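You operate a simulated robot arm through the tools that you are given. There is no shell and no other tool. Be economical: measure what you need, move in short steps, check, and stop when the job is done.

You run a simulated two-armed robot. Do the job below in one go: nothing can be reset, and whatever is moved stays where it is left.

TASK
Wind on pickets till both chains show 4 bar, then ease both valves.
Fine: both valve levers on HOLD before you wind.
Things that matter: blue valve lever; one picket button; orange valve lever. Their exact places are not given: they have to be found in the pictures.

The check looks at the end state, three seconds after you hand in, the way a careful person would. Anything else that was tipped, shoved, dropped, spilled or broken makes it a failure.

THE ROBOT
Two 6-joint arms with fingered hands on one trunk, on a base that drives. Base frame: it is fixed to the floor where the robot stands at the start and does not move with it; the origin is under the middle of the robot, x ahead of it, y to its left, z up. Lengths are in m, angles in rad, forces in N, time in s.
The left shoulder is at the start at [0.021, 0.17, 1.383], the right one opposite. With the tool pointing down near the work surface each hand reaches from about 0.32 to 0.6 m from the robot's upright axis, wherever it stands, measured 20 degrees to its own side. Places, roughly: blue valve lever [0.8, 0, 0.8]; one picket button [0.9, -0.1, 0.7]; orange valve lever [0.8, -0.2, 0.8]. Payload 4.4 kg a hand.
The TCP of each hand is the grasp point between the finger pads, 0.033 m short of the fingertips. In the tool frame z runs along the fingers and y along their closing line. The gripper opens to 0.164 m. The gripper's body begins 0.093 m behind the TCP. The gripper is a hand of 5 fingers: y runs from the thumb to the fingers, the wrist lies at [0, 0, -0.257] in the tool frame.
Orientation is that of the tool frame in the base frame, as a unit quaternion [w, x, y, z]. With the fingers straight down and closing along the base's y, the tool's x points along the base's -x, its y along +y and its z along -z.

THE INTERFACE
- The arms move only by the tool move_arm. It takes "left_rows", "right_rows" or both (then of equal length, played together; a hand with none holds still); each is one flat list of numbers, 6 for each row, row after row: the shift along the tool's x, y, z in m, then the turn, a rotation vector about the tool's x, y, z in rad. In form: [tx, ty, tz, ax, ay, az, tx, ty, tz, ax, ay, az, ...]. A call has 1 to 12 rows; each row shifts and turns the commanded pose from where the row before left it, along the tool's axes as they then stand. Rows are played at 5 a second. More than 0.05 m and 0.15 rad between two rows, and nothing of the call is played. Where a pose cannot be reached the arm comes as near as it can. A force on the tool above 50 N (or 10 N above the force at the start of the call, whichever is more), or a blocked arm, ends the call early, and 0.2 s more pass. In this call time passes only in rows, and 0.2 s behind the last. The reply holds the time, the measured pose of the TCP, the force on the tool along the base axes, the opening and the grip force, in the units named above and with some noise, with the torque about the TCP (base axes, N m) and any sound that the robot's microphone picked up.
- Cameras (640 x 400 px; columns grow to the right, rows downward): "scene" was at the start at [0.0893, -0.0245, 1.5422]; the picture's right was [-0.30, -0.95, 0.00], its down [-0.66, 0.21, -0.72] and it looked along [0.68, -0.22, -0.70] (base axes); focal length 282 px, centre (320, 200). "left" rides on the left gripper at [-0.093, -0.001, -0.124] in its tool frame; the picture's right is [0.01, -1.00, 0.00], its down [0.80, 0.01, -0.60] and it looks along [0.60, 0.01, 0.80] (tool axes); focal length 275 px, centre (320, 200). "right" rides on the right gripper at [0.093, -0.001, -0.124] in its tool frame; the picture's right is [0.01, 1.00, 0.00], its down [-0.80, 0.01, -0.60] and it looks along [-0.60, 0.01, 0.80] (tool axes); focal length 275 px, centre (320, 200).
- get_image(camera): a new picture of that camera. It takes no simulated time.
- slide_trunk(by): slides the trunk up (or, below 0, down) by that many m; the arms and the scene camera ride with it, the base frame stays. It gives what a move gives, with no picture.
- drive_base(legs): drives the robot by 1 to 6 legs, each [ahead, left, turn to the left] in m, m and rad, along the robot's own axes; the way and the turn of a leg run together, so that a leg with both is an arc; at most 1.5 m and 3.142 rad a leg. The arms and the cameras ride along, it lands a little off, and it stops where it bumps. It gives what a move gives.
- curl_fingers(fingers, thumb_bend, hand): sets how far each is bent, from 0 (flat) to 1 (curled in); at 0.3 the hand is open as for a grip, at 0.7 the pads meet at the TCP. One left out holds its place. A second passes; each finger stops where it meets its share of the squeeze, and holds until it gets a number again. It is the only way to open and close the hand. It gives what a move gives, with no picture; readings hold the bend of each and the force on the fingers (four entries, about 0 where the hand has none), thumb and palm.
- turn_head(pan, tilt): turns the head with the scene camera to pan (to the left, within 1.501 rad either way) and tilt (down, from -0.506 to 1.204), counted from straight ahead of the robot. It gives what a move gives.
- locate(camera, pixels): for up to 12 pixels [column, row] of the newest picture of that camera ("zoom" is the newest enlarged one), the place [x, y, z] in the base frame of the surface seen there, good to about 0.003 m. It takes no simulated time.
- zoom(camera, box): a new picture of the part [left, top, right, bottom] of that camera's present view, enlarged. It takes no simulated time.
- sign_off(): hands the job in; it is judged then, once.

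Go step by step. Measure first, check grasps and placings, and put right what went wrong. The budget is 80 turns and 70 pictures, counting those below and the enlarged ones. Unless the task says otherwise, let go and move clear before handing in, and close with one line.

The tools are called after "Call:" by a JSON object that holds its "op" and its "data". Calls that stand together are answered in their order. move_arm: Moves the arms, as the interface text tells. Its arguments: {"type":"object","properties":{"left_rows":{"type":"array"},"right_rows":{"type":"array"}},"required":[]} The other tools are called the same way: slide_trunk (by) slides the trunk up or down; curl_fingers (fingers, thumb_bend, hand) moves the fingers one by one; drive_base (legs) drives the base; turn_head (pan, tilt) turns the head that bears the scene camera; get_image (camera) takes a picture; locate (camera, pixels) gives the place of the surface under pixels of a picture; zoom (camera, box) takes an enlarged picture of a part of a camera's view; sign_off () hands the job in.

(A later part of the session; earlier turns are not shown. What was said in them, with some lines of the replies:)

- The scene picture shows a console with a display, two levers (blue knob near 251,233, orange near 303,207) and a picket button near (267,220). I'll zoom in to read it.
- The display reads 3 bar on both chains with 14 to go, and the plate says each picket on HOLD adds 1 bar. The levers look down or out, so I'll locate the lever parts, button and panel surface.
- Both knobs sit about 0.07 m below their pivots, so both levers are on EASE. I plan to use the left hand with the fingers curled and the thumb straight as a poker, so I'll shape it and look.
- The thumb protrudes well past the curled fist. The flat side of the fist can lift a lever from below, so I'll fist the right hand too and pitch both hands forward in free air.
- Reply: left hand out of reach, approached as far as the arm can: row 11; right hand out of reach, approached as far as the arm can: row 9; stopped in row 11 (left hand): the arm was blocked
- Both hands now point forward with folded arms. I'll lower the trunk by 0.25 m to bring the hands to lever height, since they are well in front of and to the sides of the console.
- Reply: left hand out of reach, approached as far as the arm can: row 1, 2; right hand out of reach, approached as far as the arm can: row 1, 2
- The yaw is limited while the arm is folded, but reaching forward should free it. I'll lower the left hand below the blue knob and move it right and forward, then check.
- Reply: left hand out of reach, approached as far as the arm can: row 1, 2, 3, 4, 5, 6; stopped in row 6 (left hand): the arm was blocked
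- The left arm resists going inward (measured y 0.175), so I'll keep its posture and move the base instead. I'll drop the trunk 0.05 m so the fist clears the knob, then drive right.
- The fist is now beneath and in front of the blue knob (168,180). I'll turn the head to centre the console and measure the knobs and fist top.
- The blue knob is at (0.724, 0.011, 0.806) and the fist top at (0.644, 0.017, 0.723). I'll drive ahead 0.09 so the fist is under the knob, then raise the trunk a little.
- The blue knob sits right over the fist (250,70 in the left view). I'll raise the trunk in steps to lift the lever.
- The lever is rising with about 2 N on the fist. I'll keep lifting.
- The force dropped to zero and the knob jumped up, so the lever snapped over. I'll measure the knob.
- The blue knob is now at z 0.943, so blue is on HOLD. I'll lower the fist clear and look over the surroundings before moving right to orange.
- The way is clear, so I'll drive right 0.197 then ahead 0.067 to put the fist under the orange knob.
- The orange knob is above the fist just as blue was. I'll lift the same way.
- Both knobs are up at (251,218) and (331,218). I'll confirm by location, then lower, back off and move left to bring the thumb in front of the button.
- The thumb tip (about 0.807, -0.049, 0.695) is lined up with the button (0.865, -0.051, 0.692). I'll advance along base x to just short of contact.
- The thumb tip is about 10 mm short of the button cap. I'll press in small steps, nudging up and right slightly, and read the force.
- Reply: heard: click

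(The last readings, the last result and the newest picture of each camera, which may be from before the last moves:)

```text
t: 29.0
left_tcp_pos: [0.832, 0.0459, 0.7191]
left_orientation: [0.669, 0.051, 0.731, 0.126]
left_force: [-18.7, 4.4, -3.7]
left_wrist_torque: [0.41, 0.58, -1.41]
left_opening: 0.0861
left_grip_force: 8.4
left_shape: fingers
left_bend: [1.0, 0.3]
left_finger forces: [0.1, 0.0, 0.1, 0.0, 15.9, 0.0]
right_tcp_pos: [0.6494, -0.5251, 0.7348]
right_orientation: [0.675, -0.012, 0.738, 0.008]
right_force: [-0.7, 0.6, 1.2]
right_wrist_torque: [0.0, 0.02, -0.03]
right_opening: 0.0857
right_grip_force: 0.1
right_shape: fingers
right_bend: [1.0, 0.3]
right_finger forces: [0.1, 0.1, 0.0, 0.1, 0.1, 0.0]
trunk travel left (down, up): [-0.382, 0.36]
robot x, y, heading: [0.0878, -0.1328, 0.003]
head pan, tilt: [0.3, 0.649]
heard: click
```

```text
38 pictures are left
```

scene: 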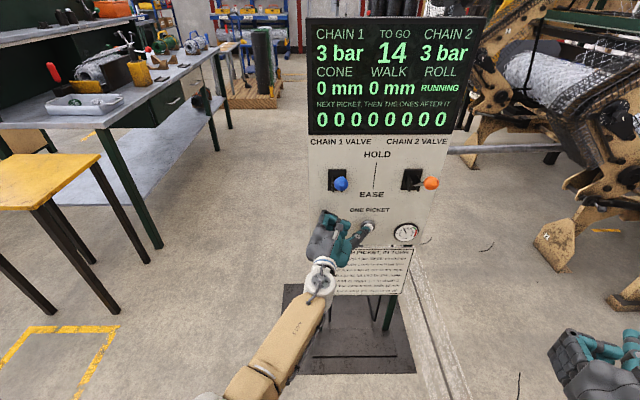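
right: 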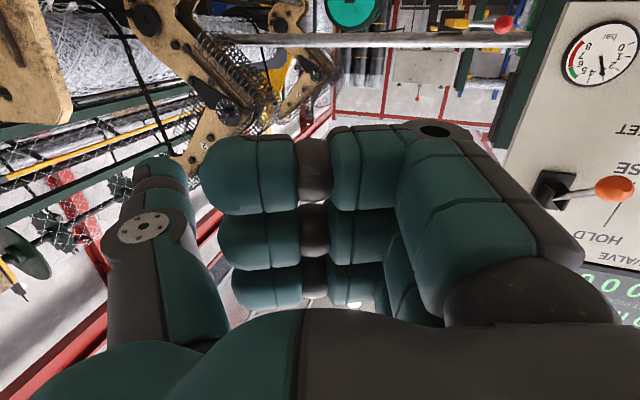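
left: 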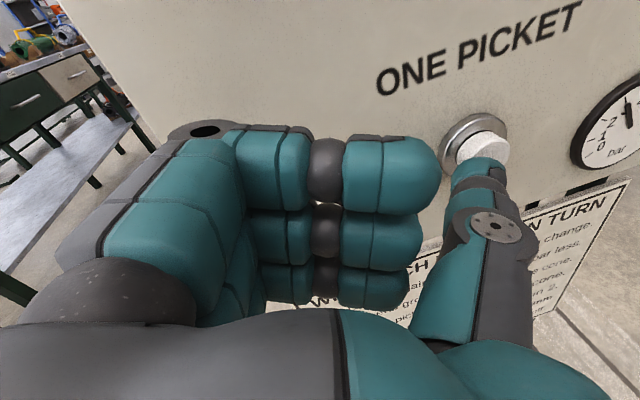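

A click was heard and the display shows RUNNING. I'll back the thumb off straight away and watch the display.

Call:
{"op": "move_arm", "data": {"left_rows": [0.0004, 0.0004, -0.01, 0, 0, 0, 0.0009, 0.0009, -0.02, 0, 0, 0, 0.0009, 0.0009, -0.02, 0, 0, 0, 0.0009, 0.0009, -0.01, 0, 0, 0, 0, 0, 0, 0, 0, 0, 0, 0, 0, 0, 0, 0, 0, 0, 0, 0, 0, 0, 0, 0, 0, 0, 0, 0, 0, 0, 0, 0, 0, 0, 0, 0, 0, 0, 0, 0]}}

Call:
{"op": "get_image", "data": {"camera": "scene"}}

```text
t: 31.2
left_tcp_pos: [0.7757, 0.0494, 0.7189]
left_orientation: [0.672, 0.054, 0.726, 0.131]
left_force: [-0.4, -0.2, -0.6]
left_wrist_torque: [0.01, 0.0, 0.02]
left_opening: 0.0861
left_grip_force: 0.1
left_shape: fingers
left_bend: [1.0, 0.3]
left_finger forces: [0.0, 0.0, 0.1, 0.0, 0.1, 0.1]
right_tcp_pos: [0.6498, -0.5262, 0.7341]
right_orientation: [0.674, -0.012, 0.738, 0.009]
right_force: [-1.0, 0.3, 0.3]
right_wrist_torque: [-0.01, -0.03, 0.0]
right_opening: 0.0857
right_grip_force: 0.0
right_shape: fingers
right_bend: [1.0, 0.3]
right_finger forces: [0.0, 0.1, 0.1, 0.0, 0.0, 0.0]
trunk travel left (down, up): [-0.382, 0.36]
robot x, y, heading: [0.0854, -0.1314, 0.004]
head pan, tilt: [0.3, 0.649]
```

```text
37 pictures are left
```

scene: 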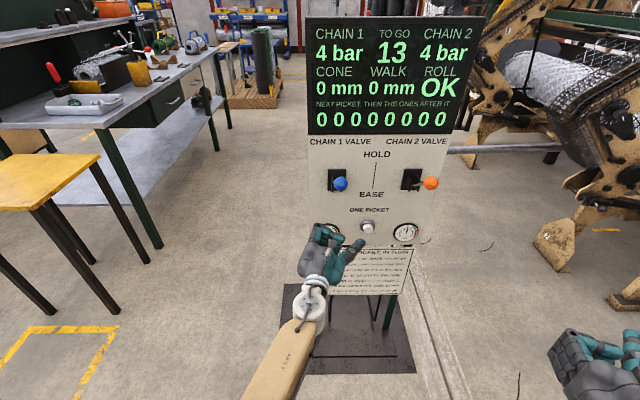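

Both chains show 4 bar, 13 to go, roll OK. Now I'll ease the valves: back away, raise the hand above the levers, and check alignment.

Call:
{"op": "drive_base", "data": {"legs": [[-0.17, 0, 0]]}}

Call:
{"op": "slide_trunk", "data": {"by": 0.34}}

Call:
{"op": "turn_head", "data": {"pan": 0.1, "tilt": 0.8}}

Call:
{"op": "get_image", "data": {"camera": "scene"}}

Call:
{"op": "get_image", "data": {"camera": "left"}}

```text
t: 32.6
left_tcp_pos: [0.6068, 0.0478, 0.7181]
left_orientation: [0.672, 0.054, 0.727, 0.131]
left_force: [-0.2, 0.1, -0.9]
left_wrist_torque: [-0.02, -0.03, 0.01]
left_opening: 0.086
left_grip_force: 0.1
left_shape: fingers
left_bend: [1.0, 0.3]
left_finger forces: [0.0, 0.1, 0.0, 0.0, 0.1, 0.1]
right_tcp_pos: [0.4816, -0.5277, 0.7354]
right_orientation: [0.675, -0.012, 0.738, 0.008]
right_force: [0.1, -0.2, 0.2]
right_wrist_torque: [0.0, 0.03, 0.01]
right_opening: 0.0859
right_grip_force: 0.1
right_shape: fingers
right_bend: [1.0, 0.3]
right_finger forces: [0.0, 0.0, 0.1, 0.0, 0.0, 0.0]
trunk travel left (down, up): [-0.382, 0.36]
robot x, y, heading: [-0.0763, -0.1316, 0.005]
head pan, tilt: [0.3, 0.649]
```

```text
t: 35.9
left_tcp_pos: [0.6074, 0.0484, 1.0581]
left_orientation: [0.672, 0.054, 0.727, 0.13]
left_force: [-0.2, -0.2, 0.3]
left_wrist_torque: [0.02, 0.03, -0.02]
left_opening: 0.0859
left_grip_force: 0.0
left_shape: fingers
left_bend: [1.0, 0.3]
left_finger forces: [0.1, 0.0, 0.0, 0.0, 0.1, 0.0]
right_tcp_pos: [0.4813, -0.5278, 1.0741]
right_orientation: [0.674, -0.012, 0.739, 0.008]
right_force: [-0.4, 0.4, 0.3]
right_wrist_torque: [-0.01, -0.03, 0.03]
right_opening: 0.0856
right_grip_force: 0.0
right_shape: fingers
right_bend: [1.0, 0.3]
right_finger forces: [0.0, 0.1, 0.0, 0.0, 0.0, 0.0]
trunk travel left (down, up): [-0.722, 0.02]
robot x, y, heading: [-0.0812, -0.1312, 0.006]
head pan, tilt: [0.3, 0.649]
```

```text
t: 36.7
left_tcp_pos: [0.6063, 0.048, 1.0582]
left_orientation: [0.672, 0.055, 0.727, 0.13]
left_force: [0.4, 0.2, -0.9]
left_wrist_torque: [-0.01, 0.01, 0.01]
left_opening: 0.086
left_grip_force: 0.0
left_shape: fingers
left_bend: [1.0, 0.3]
left_finger forces: [0.0, 0.0, 0.0, 0.0, 0.1, 0.0]
right_tcp_pos: [0.4812, -0.5268, 1.0741]
right_orientation: [0.674, -0.012, 0.738, 0.008]
right_force: [0.4, 0.2, -0.1]
right_wrist_torque: [-0.01, -0.01, 0.0]
right_opening: 0.0856
right_grip_force: 0.0
right_shape: fingers
right_bend: [1.0, 0.3]
right_finger forces: [0.0, 0.0, 0.0, 0.1, 0.0, 0.0]
trunk travel left (down, up): [-0.722, 0.02]
robot x, y, heading: [-0.0763, -0.1288, 0.002]
head pan, tilt: [0.099, 0.799]
```

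```text
36 pictures are left
```

scene: 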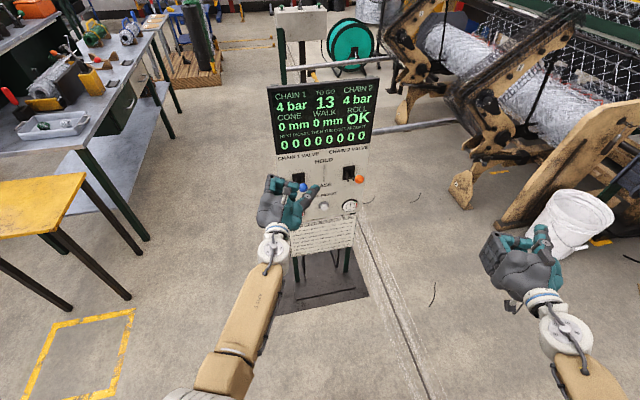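

```text
35 pictures are left
```

left: 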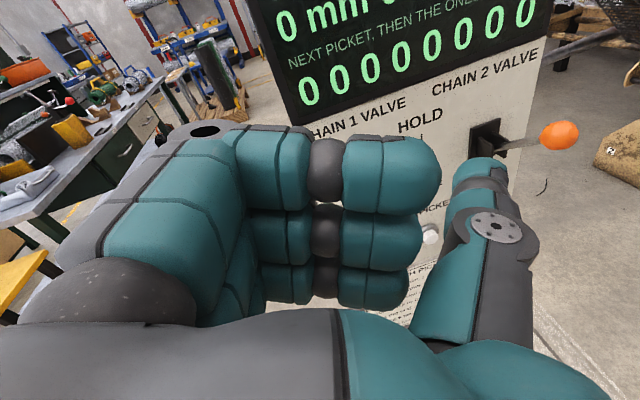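

The fist is above knob height (z about 1.06, knob tops about 0.96). I'll shift right 0.053, ahead 0.165, then descend with checks.

Call:
{"op": "drive_base", "data": {"legs": [[0, -0.053, 0], [0.165, 0, 0]]}}

Call:
{"op": "slide_trunk", "data": {"by": -0.05}}

Call:
{"op": "zoom", "data": {"camera": "scene", "box": [190, 140, 430, 300]}}

Call:
{"op": "get_image", "data": {"camera": "right"}}

```text
t: 38.6
left_tcp_pos: [0.7748, -0.0046, 1.0575]
left_orientation: [0.671, 0.053, 0.727, 0.132]
left_force: [0.6, -0.9, -0.6]
left_wrist_torque: [0.03, -0.01, 0.03]
left_opening: 0.0859
left_grip_force: 0.1
left_shape: fingers
left_bend: [1.0, 0.3]
left_finger forces: [0.0, 0.1, 0.0, 0.0, 0.1, 0.0]
right_tcp_pos: [0.6499, -0.5803, 1.0733]
right_orientation: [0.674, -0.011, 0.738, 0.008]
right_force: [0.2, 0.0, -0.4]
right_wrist_torque: [0.01, 0.02, -0.02]
right_opening: 0.0857
right_grip_force: 0.0
right_shape: fingers
right_bend: [1.0, 0.3]
right_finger forces: [0.0, 0.0, 0.0, 0.0, 0.1, 0.0]
trunk travel left (down, up): [-0.722, 0.02]
robot x, y, heading: [0.0891, -0.1816, 0.001]
head pan, tilt: [0.099, 0.799]
```

```text
t: 39.6
left_tcp_pos: [0.7727, -0.0035, 1.0075]
left_orientation: [0.672, 0.055, 0.727, 0.132]
left_force: [0.5, 0.1, 0.2]
left_wrist_torque: [0.01, 0.0, 0.0]
left_opening: 0.0857
left_grip_force: 0.1
left_shape: fingers
left_bend: [1.0, 0.3]
left_finger forces: [0.1, 0.0, 0.1, 0.0, 0.0, 0.1]
right_tcp_pos: [0.6489, -0.5793, 1.0239]
right_orientation: [0.675, -0.013, 0.738, 0.009]
right_force: [0.0, -0.1, 0.4]
right_wrist_torque: [-0.01, 0.0, -0.01]
right_opening: 0.0857
right_grip_force: 0.1
right_shape: fingers
right_bend: [1.0, 0.3]
right_finger forces: [0.1, 0.0, 0.0, 0.0, 0.0, 0.0]
trunk travel left (down, up): [-0.672, 0.07]
robot x, y, heading: [0.0875, -0.1803, 0.006]
head pan, tilt: [0.099, 0.799]
```

```text
2.50 times, centred on (310, 220) of scene
```

zoom: 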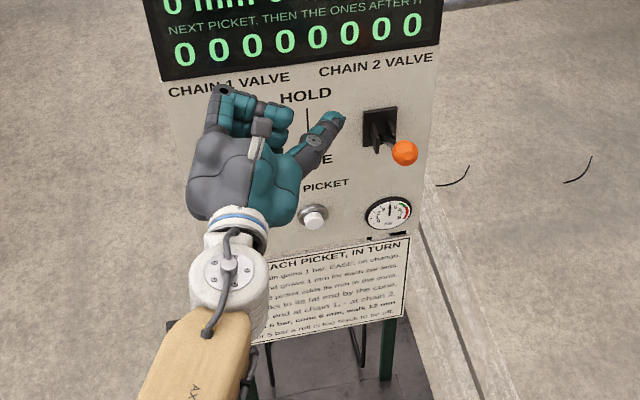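

```text
33 pictures are left
```

right: 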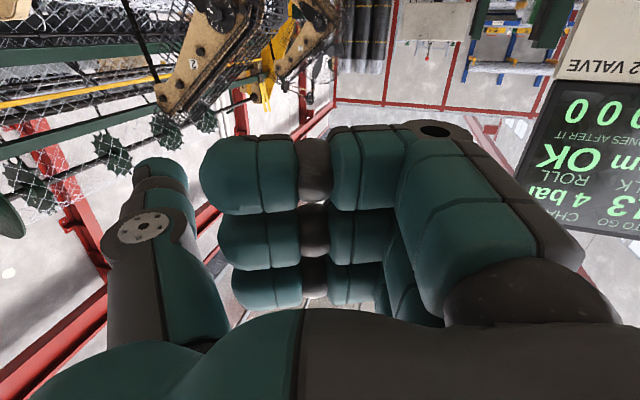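

No contact yet, and the knob is hidden under the fist. I'll descend in steps and watch the force.

Call:
{"op": "slide_trunk", "data": {"by": -0.04}}

Call:
{"op": "slide_trunk", "data": {"by": -0.03}}

```text
t: 40.4
left_tcp_pos: [0.7725, -0.0041, 0.968]
left_orientation: [0.672, 0.054, 0.727, 0.131]
left_force: [0.3, -1.0, 1.2]
left_wrist_torque: [-0.01, 0.0, -0.04]
left_opening: 0.0859
left_grip_force: 0.2
left_shape: fingers
left_bend: [1.0, 0.3]
left_finger forces: [0.0, 0.1, 0.0, 1.1, 0.0, 0.0]
right_tcp_pos: [0.6473, -0.5791, 0.9845]
right_orientation: [0.675, -0.012, 0.737, 0.009]
right_force: [-1.2, -0.1, 0.5]
right_wrist_torque: [-0.02, -0.01, -0.01]
right_opening: 0.0857
right_grip_force: 0.1
right_shape: fingers
right_bend: [1.0, 0.3]
right_finger forces: [0.0, 0.1, 0.1, 0.0, 0.0, 0.1]
trunk travel left (down, up): [-0.632, 0.11]
robot x, y, heading: [0.0885, -0.1802, 0.001]
head pan, tilt: [0.099, 0.799]
```

```text
t: 41.1
left_tcp_pos: [0.7716, -0.0034, 0.9375]
left_orientation: [0.672, 0.053, 0.727, 0.131]
left_force: [-0.6, -1.1, -0.6]
left_wrist_torque: [0.03, -0.03, 0.05]
left_opening: 0.0862
left_grip_force: 0.0
left_shape: fingers
left_bend: [1.0, 0.3]
left_finger forces: [0.0, 0.0, 0.1, 0.1, 0.0, 0.0]
right_tcp_pos: [0.6484, -0.5782, 0.9546]
right_orientation: [0.675, -0.012, 0.738, 0.009]
right_force: [0.2, -0.6, 0.3]
right_wrist_torque: [0.0, 0.0, 0.02]
right_opening: 0.0856
right_grip_force: 0.0
right_shape: fingers
right_bend: [1.0, 0.3]
right_finger forces: [0.0, 0.1, 0.0, 0.1, 0.1, 0.0]
trunk travel left (down, up): [-0.602, 0.14]
robot x, y, heading: [0.0825, -0.1843, 0.005]
head pan, tilt: [0.099, 0.799]
```

The pinky felt contact, then nothing, so the lever either snapped over or slipped. I'll look.

Call:
{"op": "zoom", "data": {"camera": "scene", "box": [190, 120, 430, 280]}}

Call:
{"op": "get_image", "data": {"camera": "left"}}

```text
2.50 times, centred on (310, 200) of scene
```

zoom: 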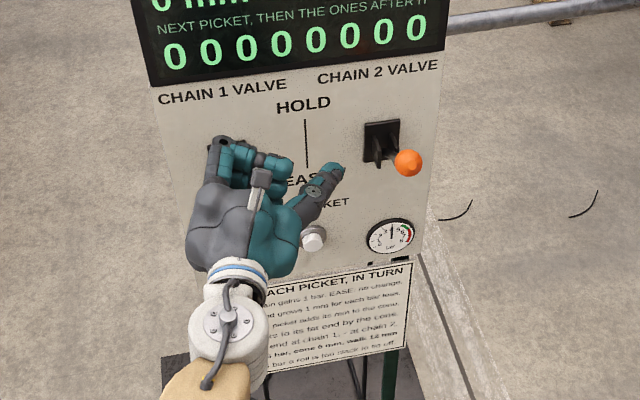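

```text
31 pictures are left
```

left: 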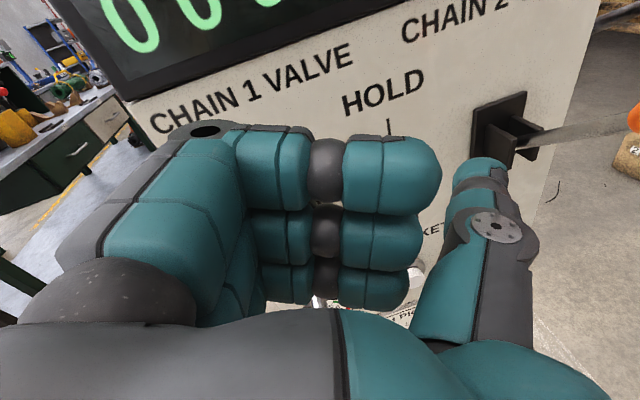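

The blue lever isn't visible above or beside the fist, so it is probably down beneath. I'll raise the hand and back off to check.

Call:
{"op": "slide_trunk", "data": {"by": 0.12}}

Call:
{"op": "drive_base", "data": {"legs": [[-0.16, 0, 0]]}}

Call:
{"op": "get_image", "data": {"camera": "scene"}}

```text
t: 42.6
left_tcp_pos: [0.773, -0.0042, 1.0561]
left_orientation: [0.672, 0.054, 0.727, 0.13]
left_force: [0.2, 1.2, -0.2]
left_wrist_torque: [-0.01, -0.03, 0.03]
left_opening: 0.0862
left_grip_force: 0.1
left_shape: fingers
left_bend: [1.0, 0.3]
left_finger forces: [0.0, 0.1, 0.1, 0.0, 0.1, 0.0]
right_tcp_pos: [0.6474, -0.5794, 1.0732]
right_orientation: [0.675, -0.011, 0.738, 0.008]
right_force: [0.1, -0.7, -0.3]
right_wrist_torque: [0.01, -0.02, 0.02]
right_opening: 0.0857
right_grip_force: 0.0
right_shape: fingers
right_bend: [1.0, 0.3]
right_finger forces: [0.0, 0.0, 0.1, 0.1, 0.0, 0.0]
trunk travel left (down, up): [-0.722, 0.02]
robot x, y, heading: [0.0862, -0.1847, 0.001]
head pan, tilt: [0.099, 0.799]
```

```text
t: 44.1
left_tcp_pos: [0.6147, -0.0056, 1.0596]
left_orientation: [0.672, 0.055, 0.727, 0.13]
left_force: [-0.7, 0.6, 0.9]
left_wrist_torque: [0.02, 0.05, 0.02]
left_opening: 0.0861
left_grip_force: 0.0
left_shape: fingers
left_bend: [1.0, 0.3]
left_finger forces: [0.0, 0.0, 0.0, 0.0, 0.0, 0.0]
right_tcp_pos: [0.4882, -0.5807, 1.0755]
right_orientation: [0.676, -0.011, 0.737, 0.008]
right_force: [0.3, -0.4, 0.5]
right_wrist_torque: [0.01, 0.06, -0.02]
right_opening: 0.0855
right_grip_force: 0.1
right_shape: fingers
right_bend: [1.0, 0.3]
right_finger forces: [0.0, 0.0, 0.1, 0.1, 0.1, 0.0]
trunk travel left (down, up): [-0.722, 0.02]
robot x, y, heading: [-0.0698, -0.1819, 0.002]
head pan, tilt: [0.099, 0.799]
```

```text
30 pictures are left
```

scene: 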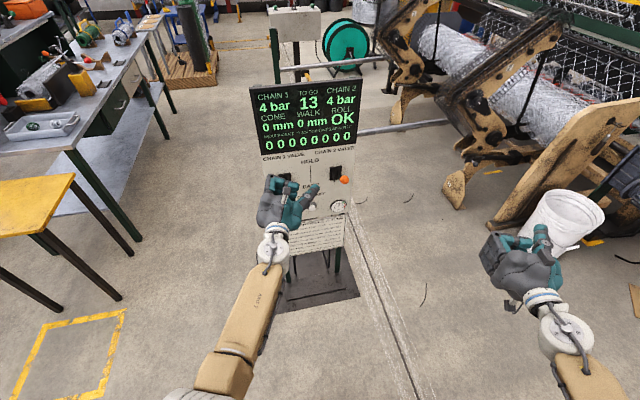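

The hand still hides the blue lever. I'll move right in line with orange, which should reveal blue.

Call:
{"op": "drive_base", "data": {"legs": [[0, -0.193, 0]]}}

Call:
{"op": "turn_head", "data": {"pan": 0.3, "tilt": 0.75}}

Call:
{"op": "get_image", "data": {"camera": "scene"}}

```text
t: 45.6
left_tcp_pos: [0.6147, -0.2015, 1.0581]
left_orientation: [0.671, 0.055, 0.727, 0.132]
left_force: [0.4, 0.3, 0.1]
left_wrist_torque: [0.04, 0.0, 0.06]
left_opening: 0.086
left_grip_force: 0.1
left_shape: fingers
left_bend: [1.0, 0.3]
left_finger forces: [0.0, 0.0, 0.0, 0.0, 0.0, 0.1]
right_tcp_pos: [0.4924, -0.7775, 1.0735]
right_orientation: [0.674, -0.011, 0.738, 0.009]
right_force: [0.7, -0.8, -0.5]
right_wrist_torque: [-0.01, 0.03, 0.06]
right_opening: 0.0856
right_grip_force: 0.1
right_shape: fingers
right_bend: [1.0, 0.3]
right_finger forces: [0.0, 0.0, 0.0, 0.1, 0.0, 0.0]
trunk travel left (down, up): [-0.722, 0.02]
robot x, y, heading: [-0.0675, -0.3788, 0.006]
head pan, tilt: [0.099, 0.799]
```

```text
t: 46.4
left_tcp_pos: [0.6154, -0.1998, 1.0583]
left_orientation: [0.672, 0.055, 0.727, 0.13]
left_force: [-0.2, -0.2, 0.4]
left_wrist_torque: [-0.03, -0.01, 0.01]
left_opening: 0.0862
left_grip_force: 0.0
left_shape: fingers
left_bend: [1.0, 0.3]
left_finger forces: [0.0, 0.0, 0.0, 0.1, 0.0, 0.0]
right_tcp_pos: [0.4922, -0.7751, 1.0745]
right_orientation: [0.675, -0.012, 0.738, 0.008]
right_force: [-0.1, 0.4, -0.4]
right_wrist_torque: [0.0, 0.03, 0.0]
right_opening: 0.0858
right_grip_force: 0.1
right_shape: fingers
right_bend: [1.0, 0.3]
right_finger forces: [0.0, 0.1, 0.0, 0.0, 0.0, 0.1]
trunk travel left (down, up): [-0.722, 0.02]
robot x, y, heading: [-0.0681, -0.3804, 0.001]
head pan, tilt: [0.3, 0.75]
```

```text
29 pictures are left
```

scene: 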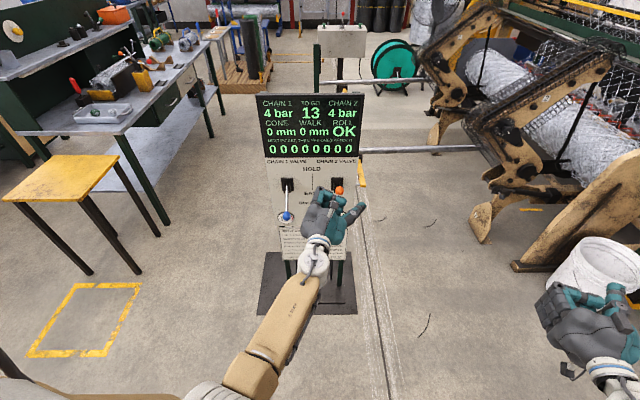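

The blue lever is down again at (288,215). I'll repeat the same push on orange: ahead 0.218, then descend.

Call:
{"op": "locate", "data": {"camera": "scene", "pixels": [[287, 216], [339, 191]]}}

Call:
{"op": "drive_base", "data": {"legs": [[0.218, 0.0, 0]]}}

Call:
{"op": "slide_trunk", "data": {"by": -0.09}}

Call:
{"op": "slide_trunk", "data": {"by": -0.03}}

Call:
{"op": "get_image", "data": {"camera": "scene"}}

```text
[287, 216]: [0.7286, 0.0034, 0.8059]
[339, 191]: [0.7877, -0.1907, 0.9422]
```

```text
t: 48.0
left_tcp_pos: [0.8334, -0.2026, 1.0582]
left_orientation: [0.672, 0.055, 0.728, 0.129]
left_force: [0.3, -0.8, -0.1]
left_wrist_torque: [0.0, -0.02, -0.01]
left_opening: 0.0861
left_grip_force: 0.1
left_shape: fingers
left_bend: [1.0, 0.3]
left_finger forces: [0.1, 0.0, 0.1, 0.1, 0.1, 0.0]
right_tcp_pos: [0.7082, -0.7771, 1.0726]
right_orientation: [0.675, -0.011, 0.738, 0.008]
right_force: [0.4, 0.3, -0.6]
right_wrist_torque: [-0.02, 0.0, -0.02]
right_opening: 0.0859
right_grip_force: 0.0
right_shape: fingers
right_bend: [1.0, 0.3]
right_finger forces: [0.0, 0.0, 0.0, 0.0, 0.0, 0.0]
trunk travel left (down, up): [-0.722, 0.02]
robot x, y, heading: [0.146, -0.3768, 0.001]
head pan, tilt: [0.3, 0.75]
```

```text
t: 49.3
left_tcp_pos: [0.8315, -0.2021, 0.9672]
left_orientation: [0.672, 0.054, 0.727, 0.13]
left_force: [0.3, -0.1, 2.1]
left_wrist_torque: [-0.02, 0.0, 0.04]
left_opening: 0.0862
left_grip_force: 0.1
left_shape: fingers
left_bend: [1.0, 0.3]
left_finger forces: [0.0, 0.1, 0.1, 1.0, 0.0, 0.1]
right_tcp_pos: [0.7065, -0.7767, 0.9849]
right_orientation: [0.675, -0.011, 0.737, 0.008]
right_force: [0.6, 0.8, -0.2]
right_wrist_torque: [0.02, 0.02, -0.01]
right_opening: 0.0857
right_grip_force: 0.2
right_shape: fingers
right_bend: [1.0, 0.3]
right_finger forces: [0.0, 0.0, 0.0, 0.0, 0.0, 0.1]
trunk travel left (down, up): [-0.632, 0.11]
robot x, y, heading: [0.1472, -0.3792, 0.003]
head pan, tilt: [0.3, 0.75]
```

```text
t: 50.0
left_tcp_pos: [0.8315, -0.2009, 0.9373]
left_orientation: [0.672, 0.055, 0.727, 0.13]
left_force: [0.4, 0.3, -0.3]
left_wrist_torque: [-0.01, 0.0, 0.06]
left_opening: 0.086
left_grip_force: 0.0
left_shape: fingers
left_bend: [1.0, 0.3]
left_finger forces: [0.0, 0.0, 0.1, 0.0, 0.0, 0.0]
right_tcp_pos: [0.7056, -0.7784, 0.9539]
right_orientation: [0.675, -0.012, 0.738, 0.009]
right_force: [-0.5, 0.4, 0.6]
right_wrist_torque: [0.02, -0.01, 0.0]
right_opening: 0.0854
right_grip_force: 0.1
right_shape: fingers
right_bend: [1.0, 0.3]
right_finger forces: [0.0, 0.0, 0.0, 0.0, 0.1, 0.1]
trunk travel left (down, up): [-0.602, 0.14]
robot x, y, heading: [0.1455, -0.3822, 0.004]
head pan, tilt: [0.3, 0.75]
```

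```text
28 pictures are left
```

scene: 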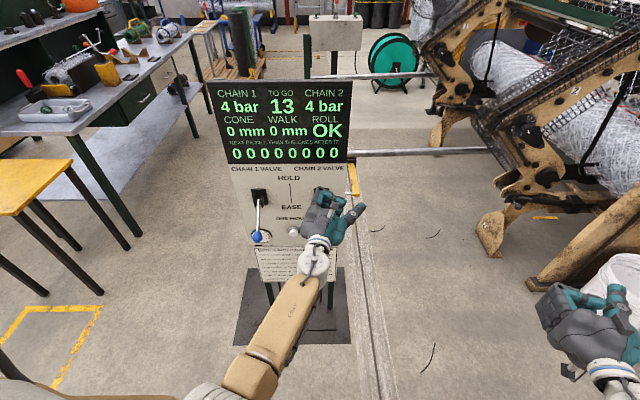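

The forces match blue's snap. I'll raise, back off to the right, and verify everything.

Call:
{"op": "slide_trunk", "data": {"by": 0.12}}

Call:
{"op": "drive_base", "data": {"legs": [[-0.25, 0, 0], [0, -0.12, 0]]}}

Call:
{"op": "zoom", "data": {"camera": "scene", "box": [200, 70, 400, 270]}}

```text
t: 51.5
left_tcp_pos: [0.8305, -0.2019, 1.0575]
left_orientation: [0.672, 0.055, 0.728, 0.129]
left_force: [0.0, -0.9, -0.7]
left_wrist_torque: [0.0, 0.01, 0.02]
left_opening: 0.086
left_grip_force: 0.0
left_shape: fingers
left_bend: [1.0, 0.3]
left_finger forces: [0.1, 0.1, 0.0, 0.0, 0.0, 0.0]
right_tcp_pos: [0.7065, -0.7765, 1.0728]
right_orientation: [0.675, -0.011, 0.738, 0.008]
right_force: [0.8, 0.4, -0.9]
right_wrist_torque: [-0.01, -0.02, 0.02]
right_opening: 0.0857
right_grip_force: 0.0
right_shape: fingers
right_bend: [1.0, 0.3]
right_finger forces: [0.0, 0.1, 0.1, 0.1, 0.0, 0.0]
trunk travel left (down, up): [-0.722, 0.02]
robot x, y, heading: [0.1487, -0.3847, 0.0]
head pan, tilt: [0.3, 0.75]
```

```text
t: 54.2
left_tcp_pos: [0.5754, -0.3236, 1.0583]
left_orientation: [0.672, 0.055, 0.727, 0.131]
left_force: [0.6, -1.3, 0.1]
left_wrist_torque: [0.02, -0.01, 0.04]
left_opening: 0.0859
left_grip_force: 0.1
left_shape: fingers
left_bend: [1.0, 0.3]
left_finger forces: [0.0, 0.1, 0.1, 0.0, 0.0, 0.0]
right_tcp_pos: [0.4512, -0.8987, 1.0735]
right_orientation: [0.675, -0.011, 0.738, 0.009]
right_force: [-0.6, -0.4, 0.3]
right_wrist_torque: [0.01, -0.02, 0.03]
right_opening: 0.0856
right_grip_force: 0.0
right_shape: fingers
right_bend: [1.0, 0.3]
right_finger forces: [0.1, 0.0, 0.1, 0.1, 0.0, 0.0]
trunk travel left (down, up): [-0.722, 0.02]
robot x, y, heading: [-0.1132, -0.4967, -0.001]
head pan, tilt: [0.3, 0.75]
```

```text
2.00 times, centred on (300, 170) of scene
```

zoom: 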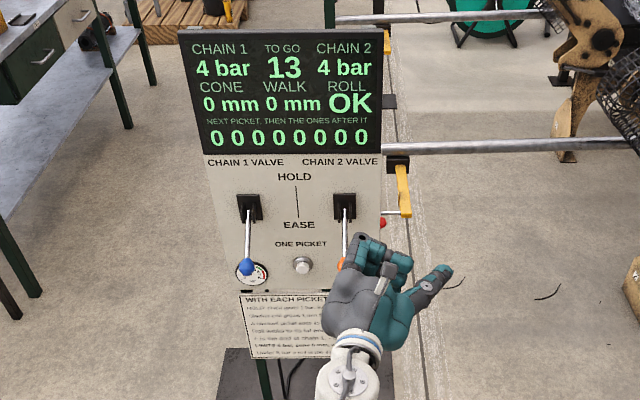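

Both levers are back down on EASE (blue knob at 247,267 and orange at 341,263 in the zoom). The display shows 4 bar on both chains with the roll OK, and the hands are clear, so I'm handing in.

Call:
{"op": "sign_off", "data": {}}

```text
The job is handed in.
```

The job is done and handed in: I put both valves on HOLD, wound on one picket to bring both chains to 4 bar, then set both valves back to EASE.
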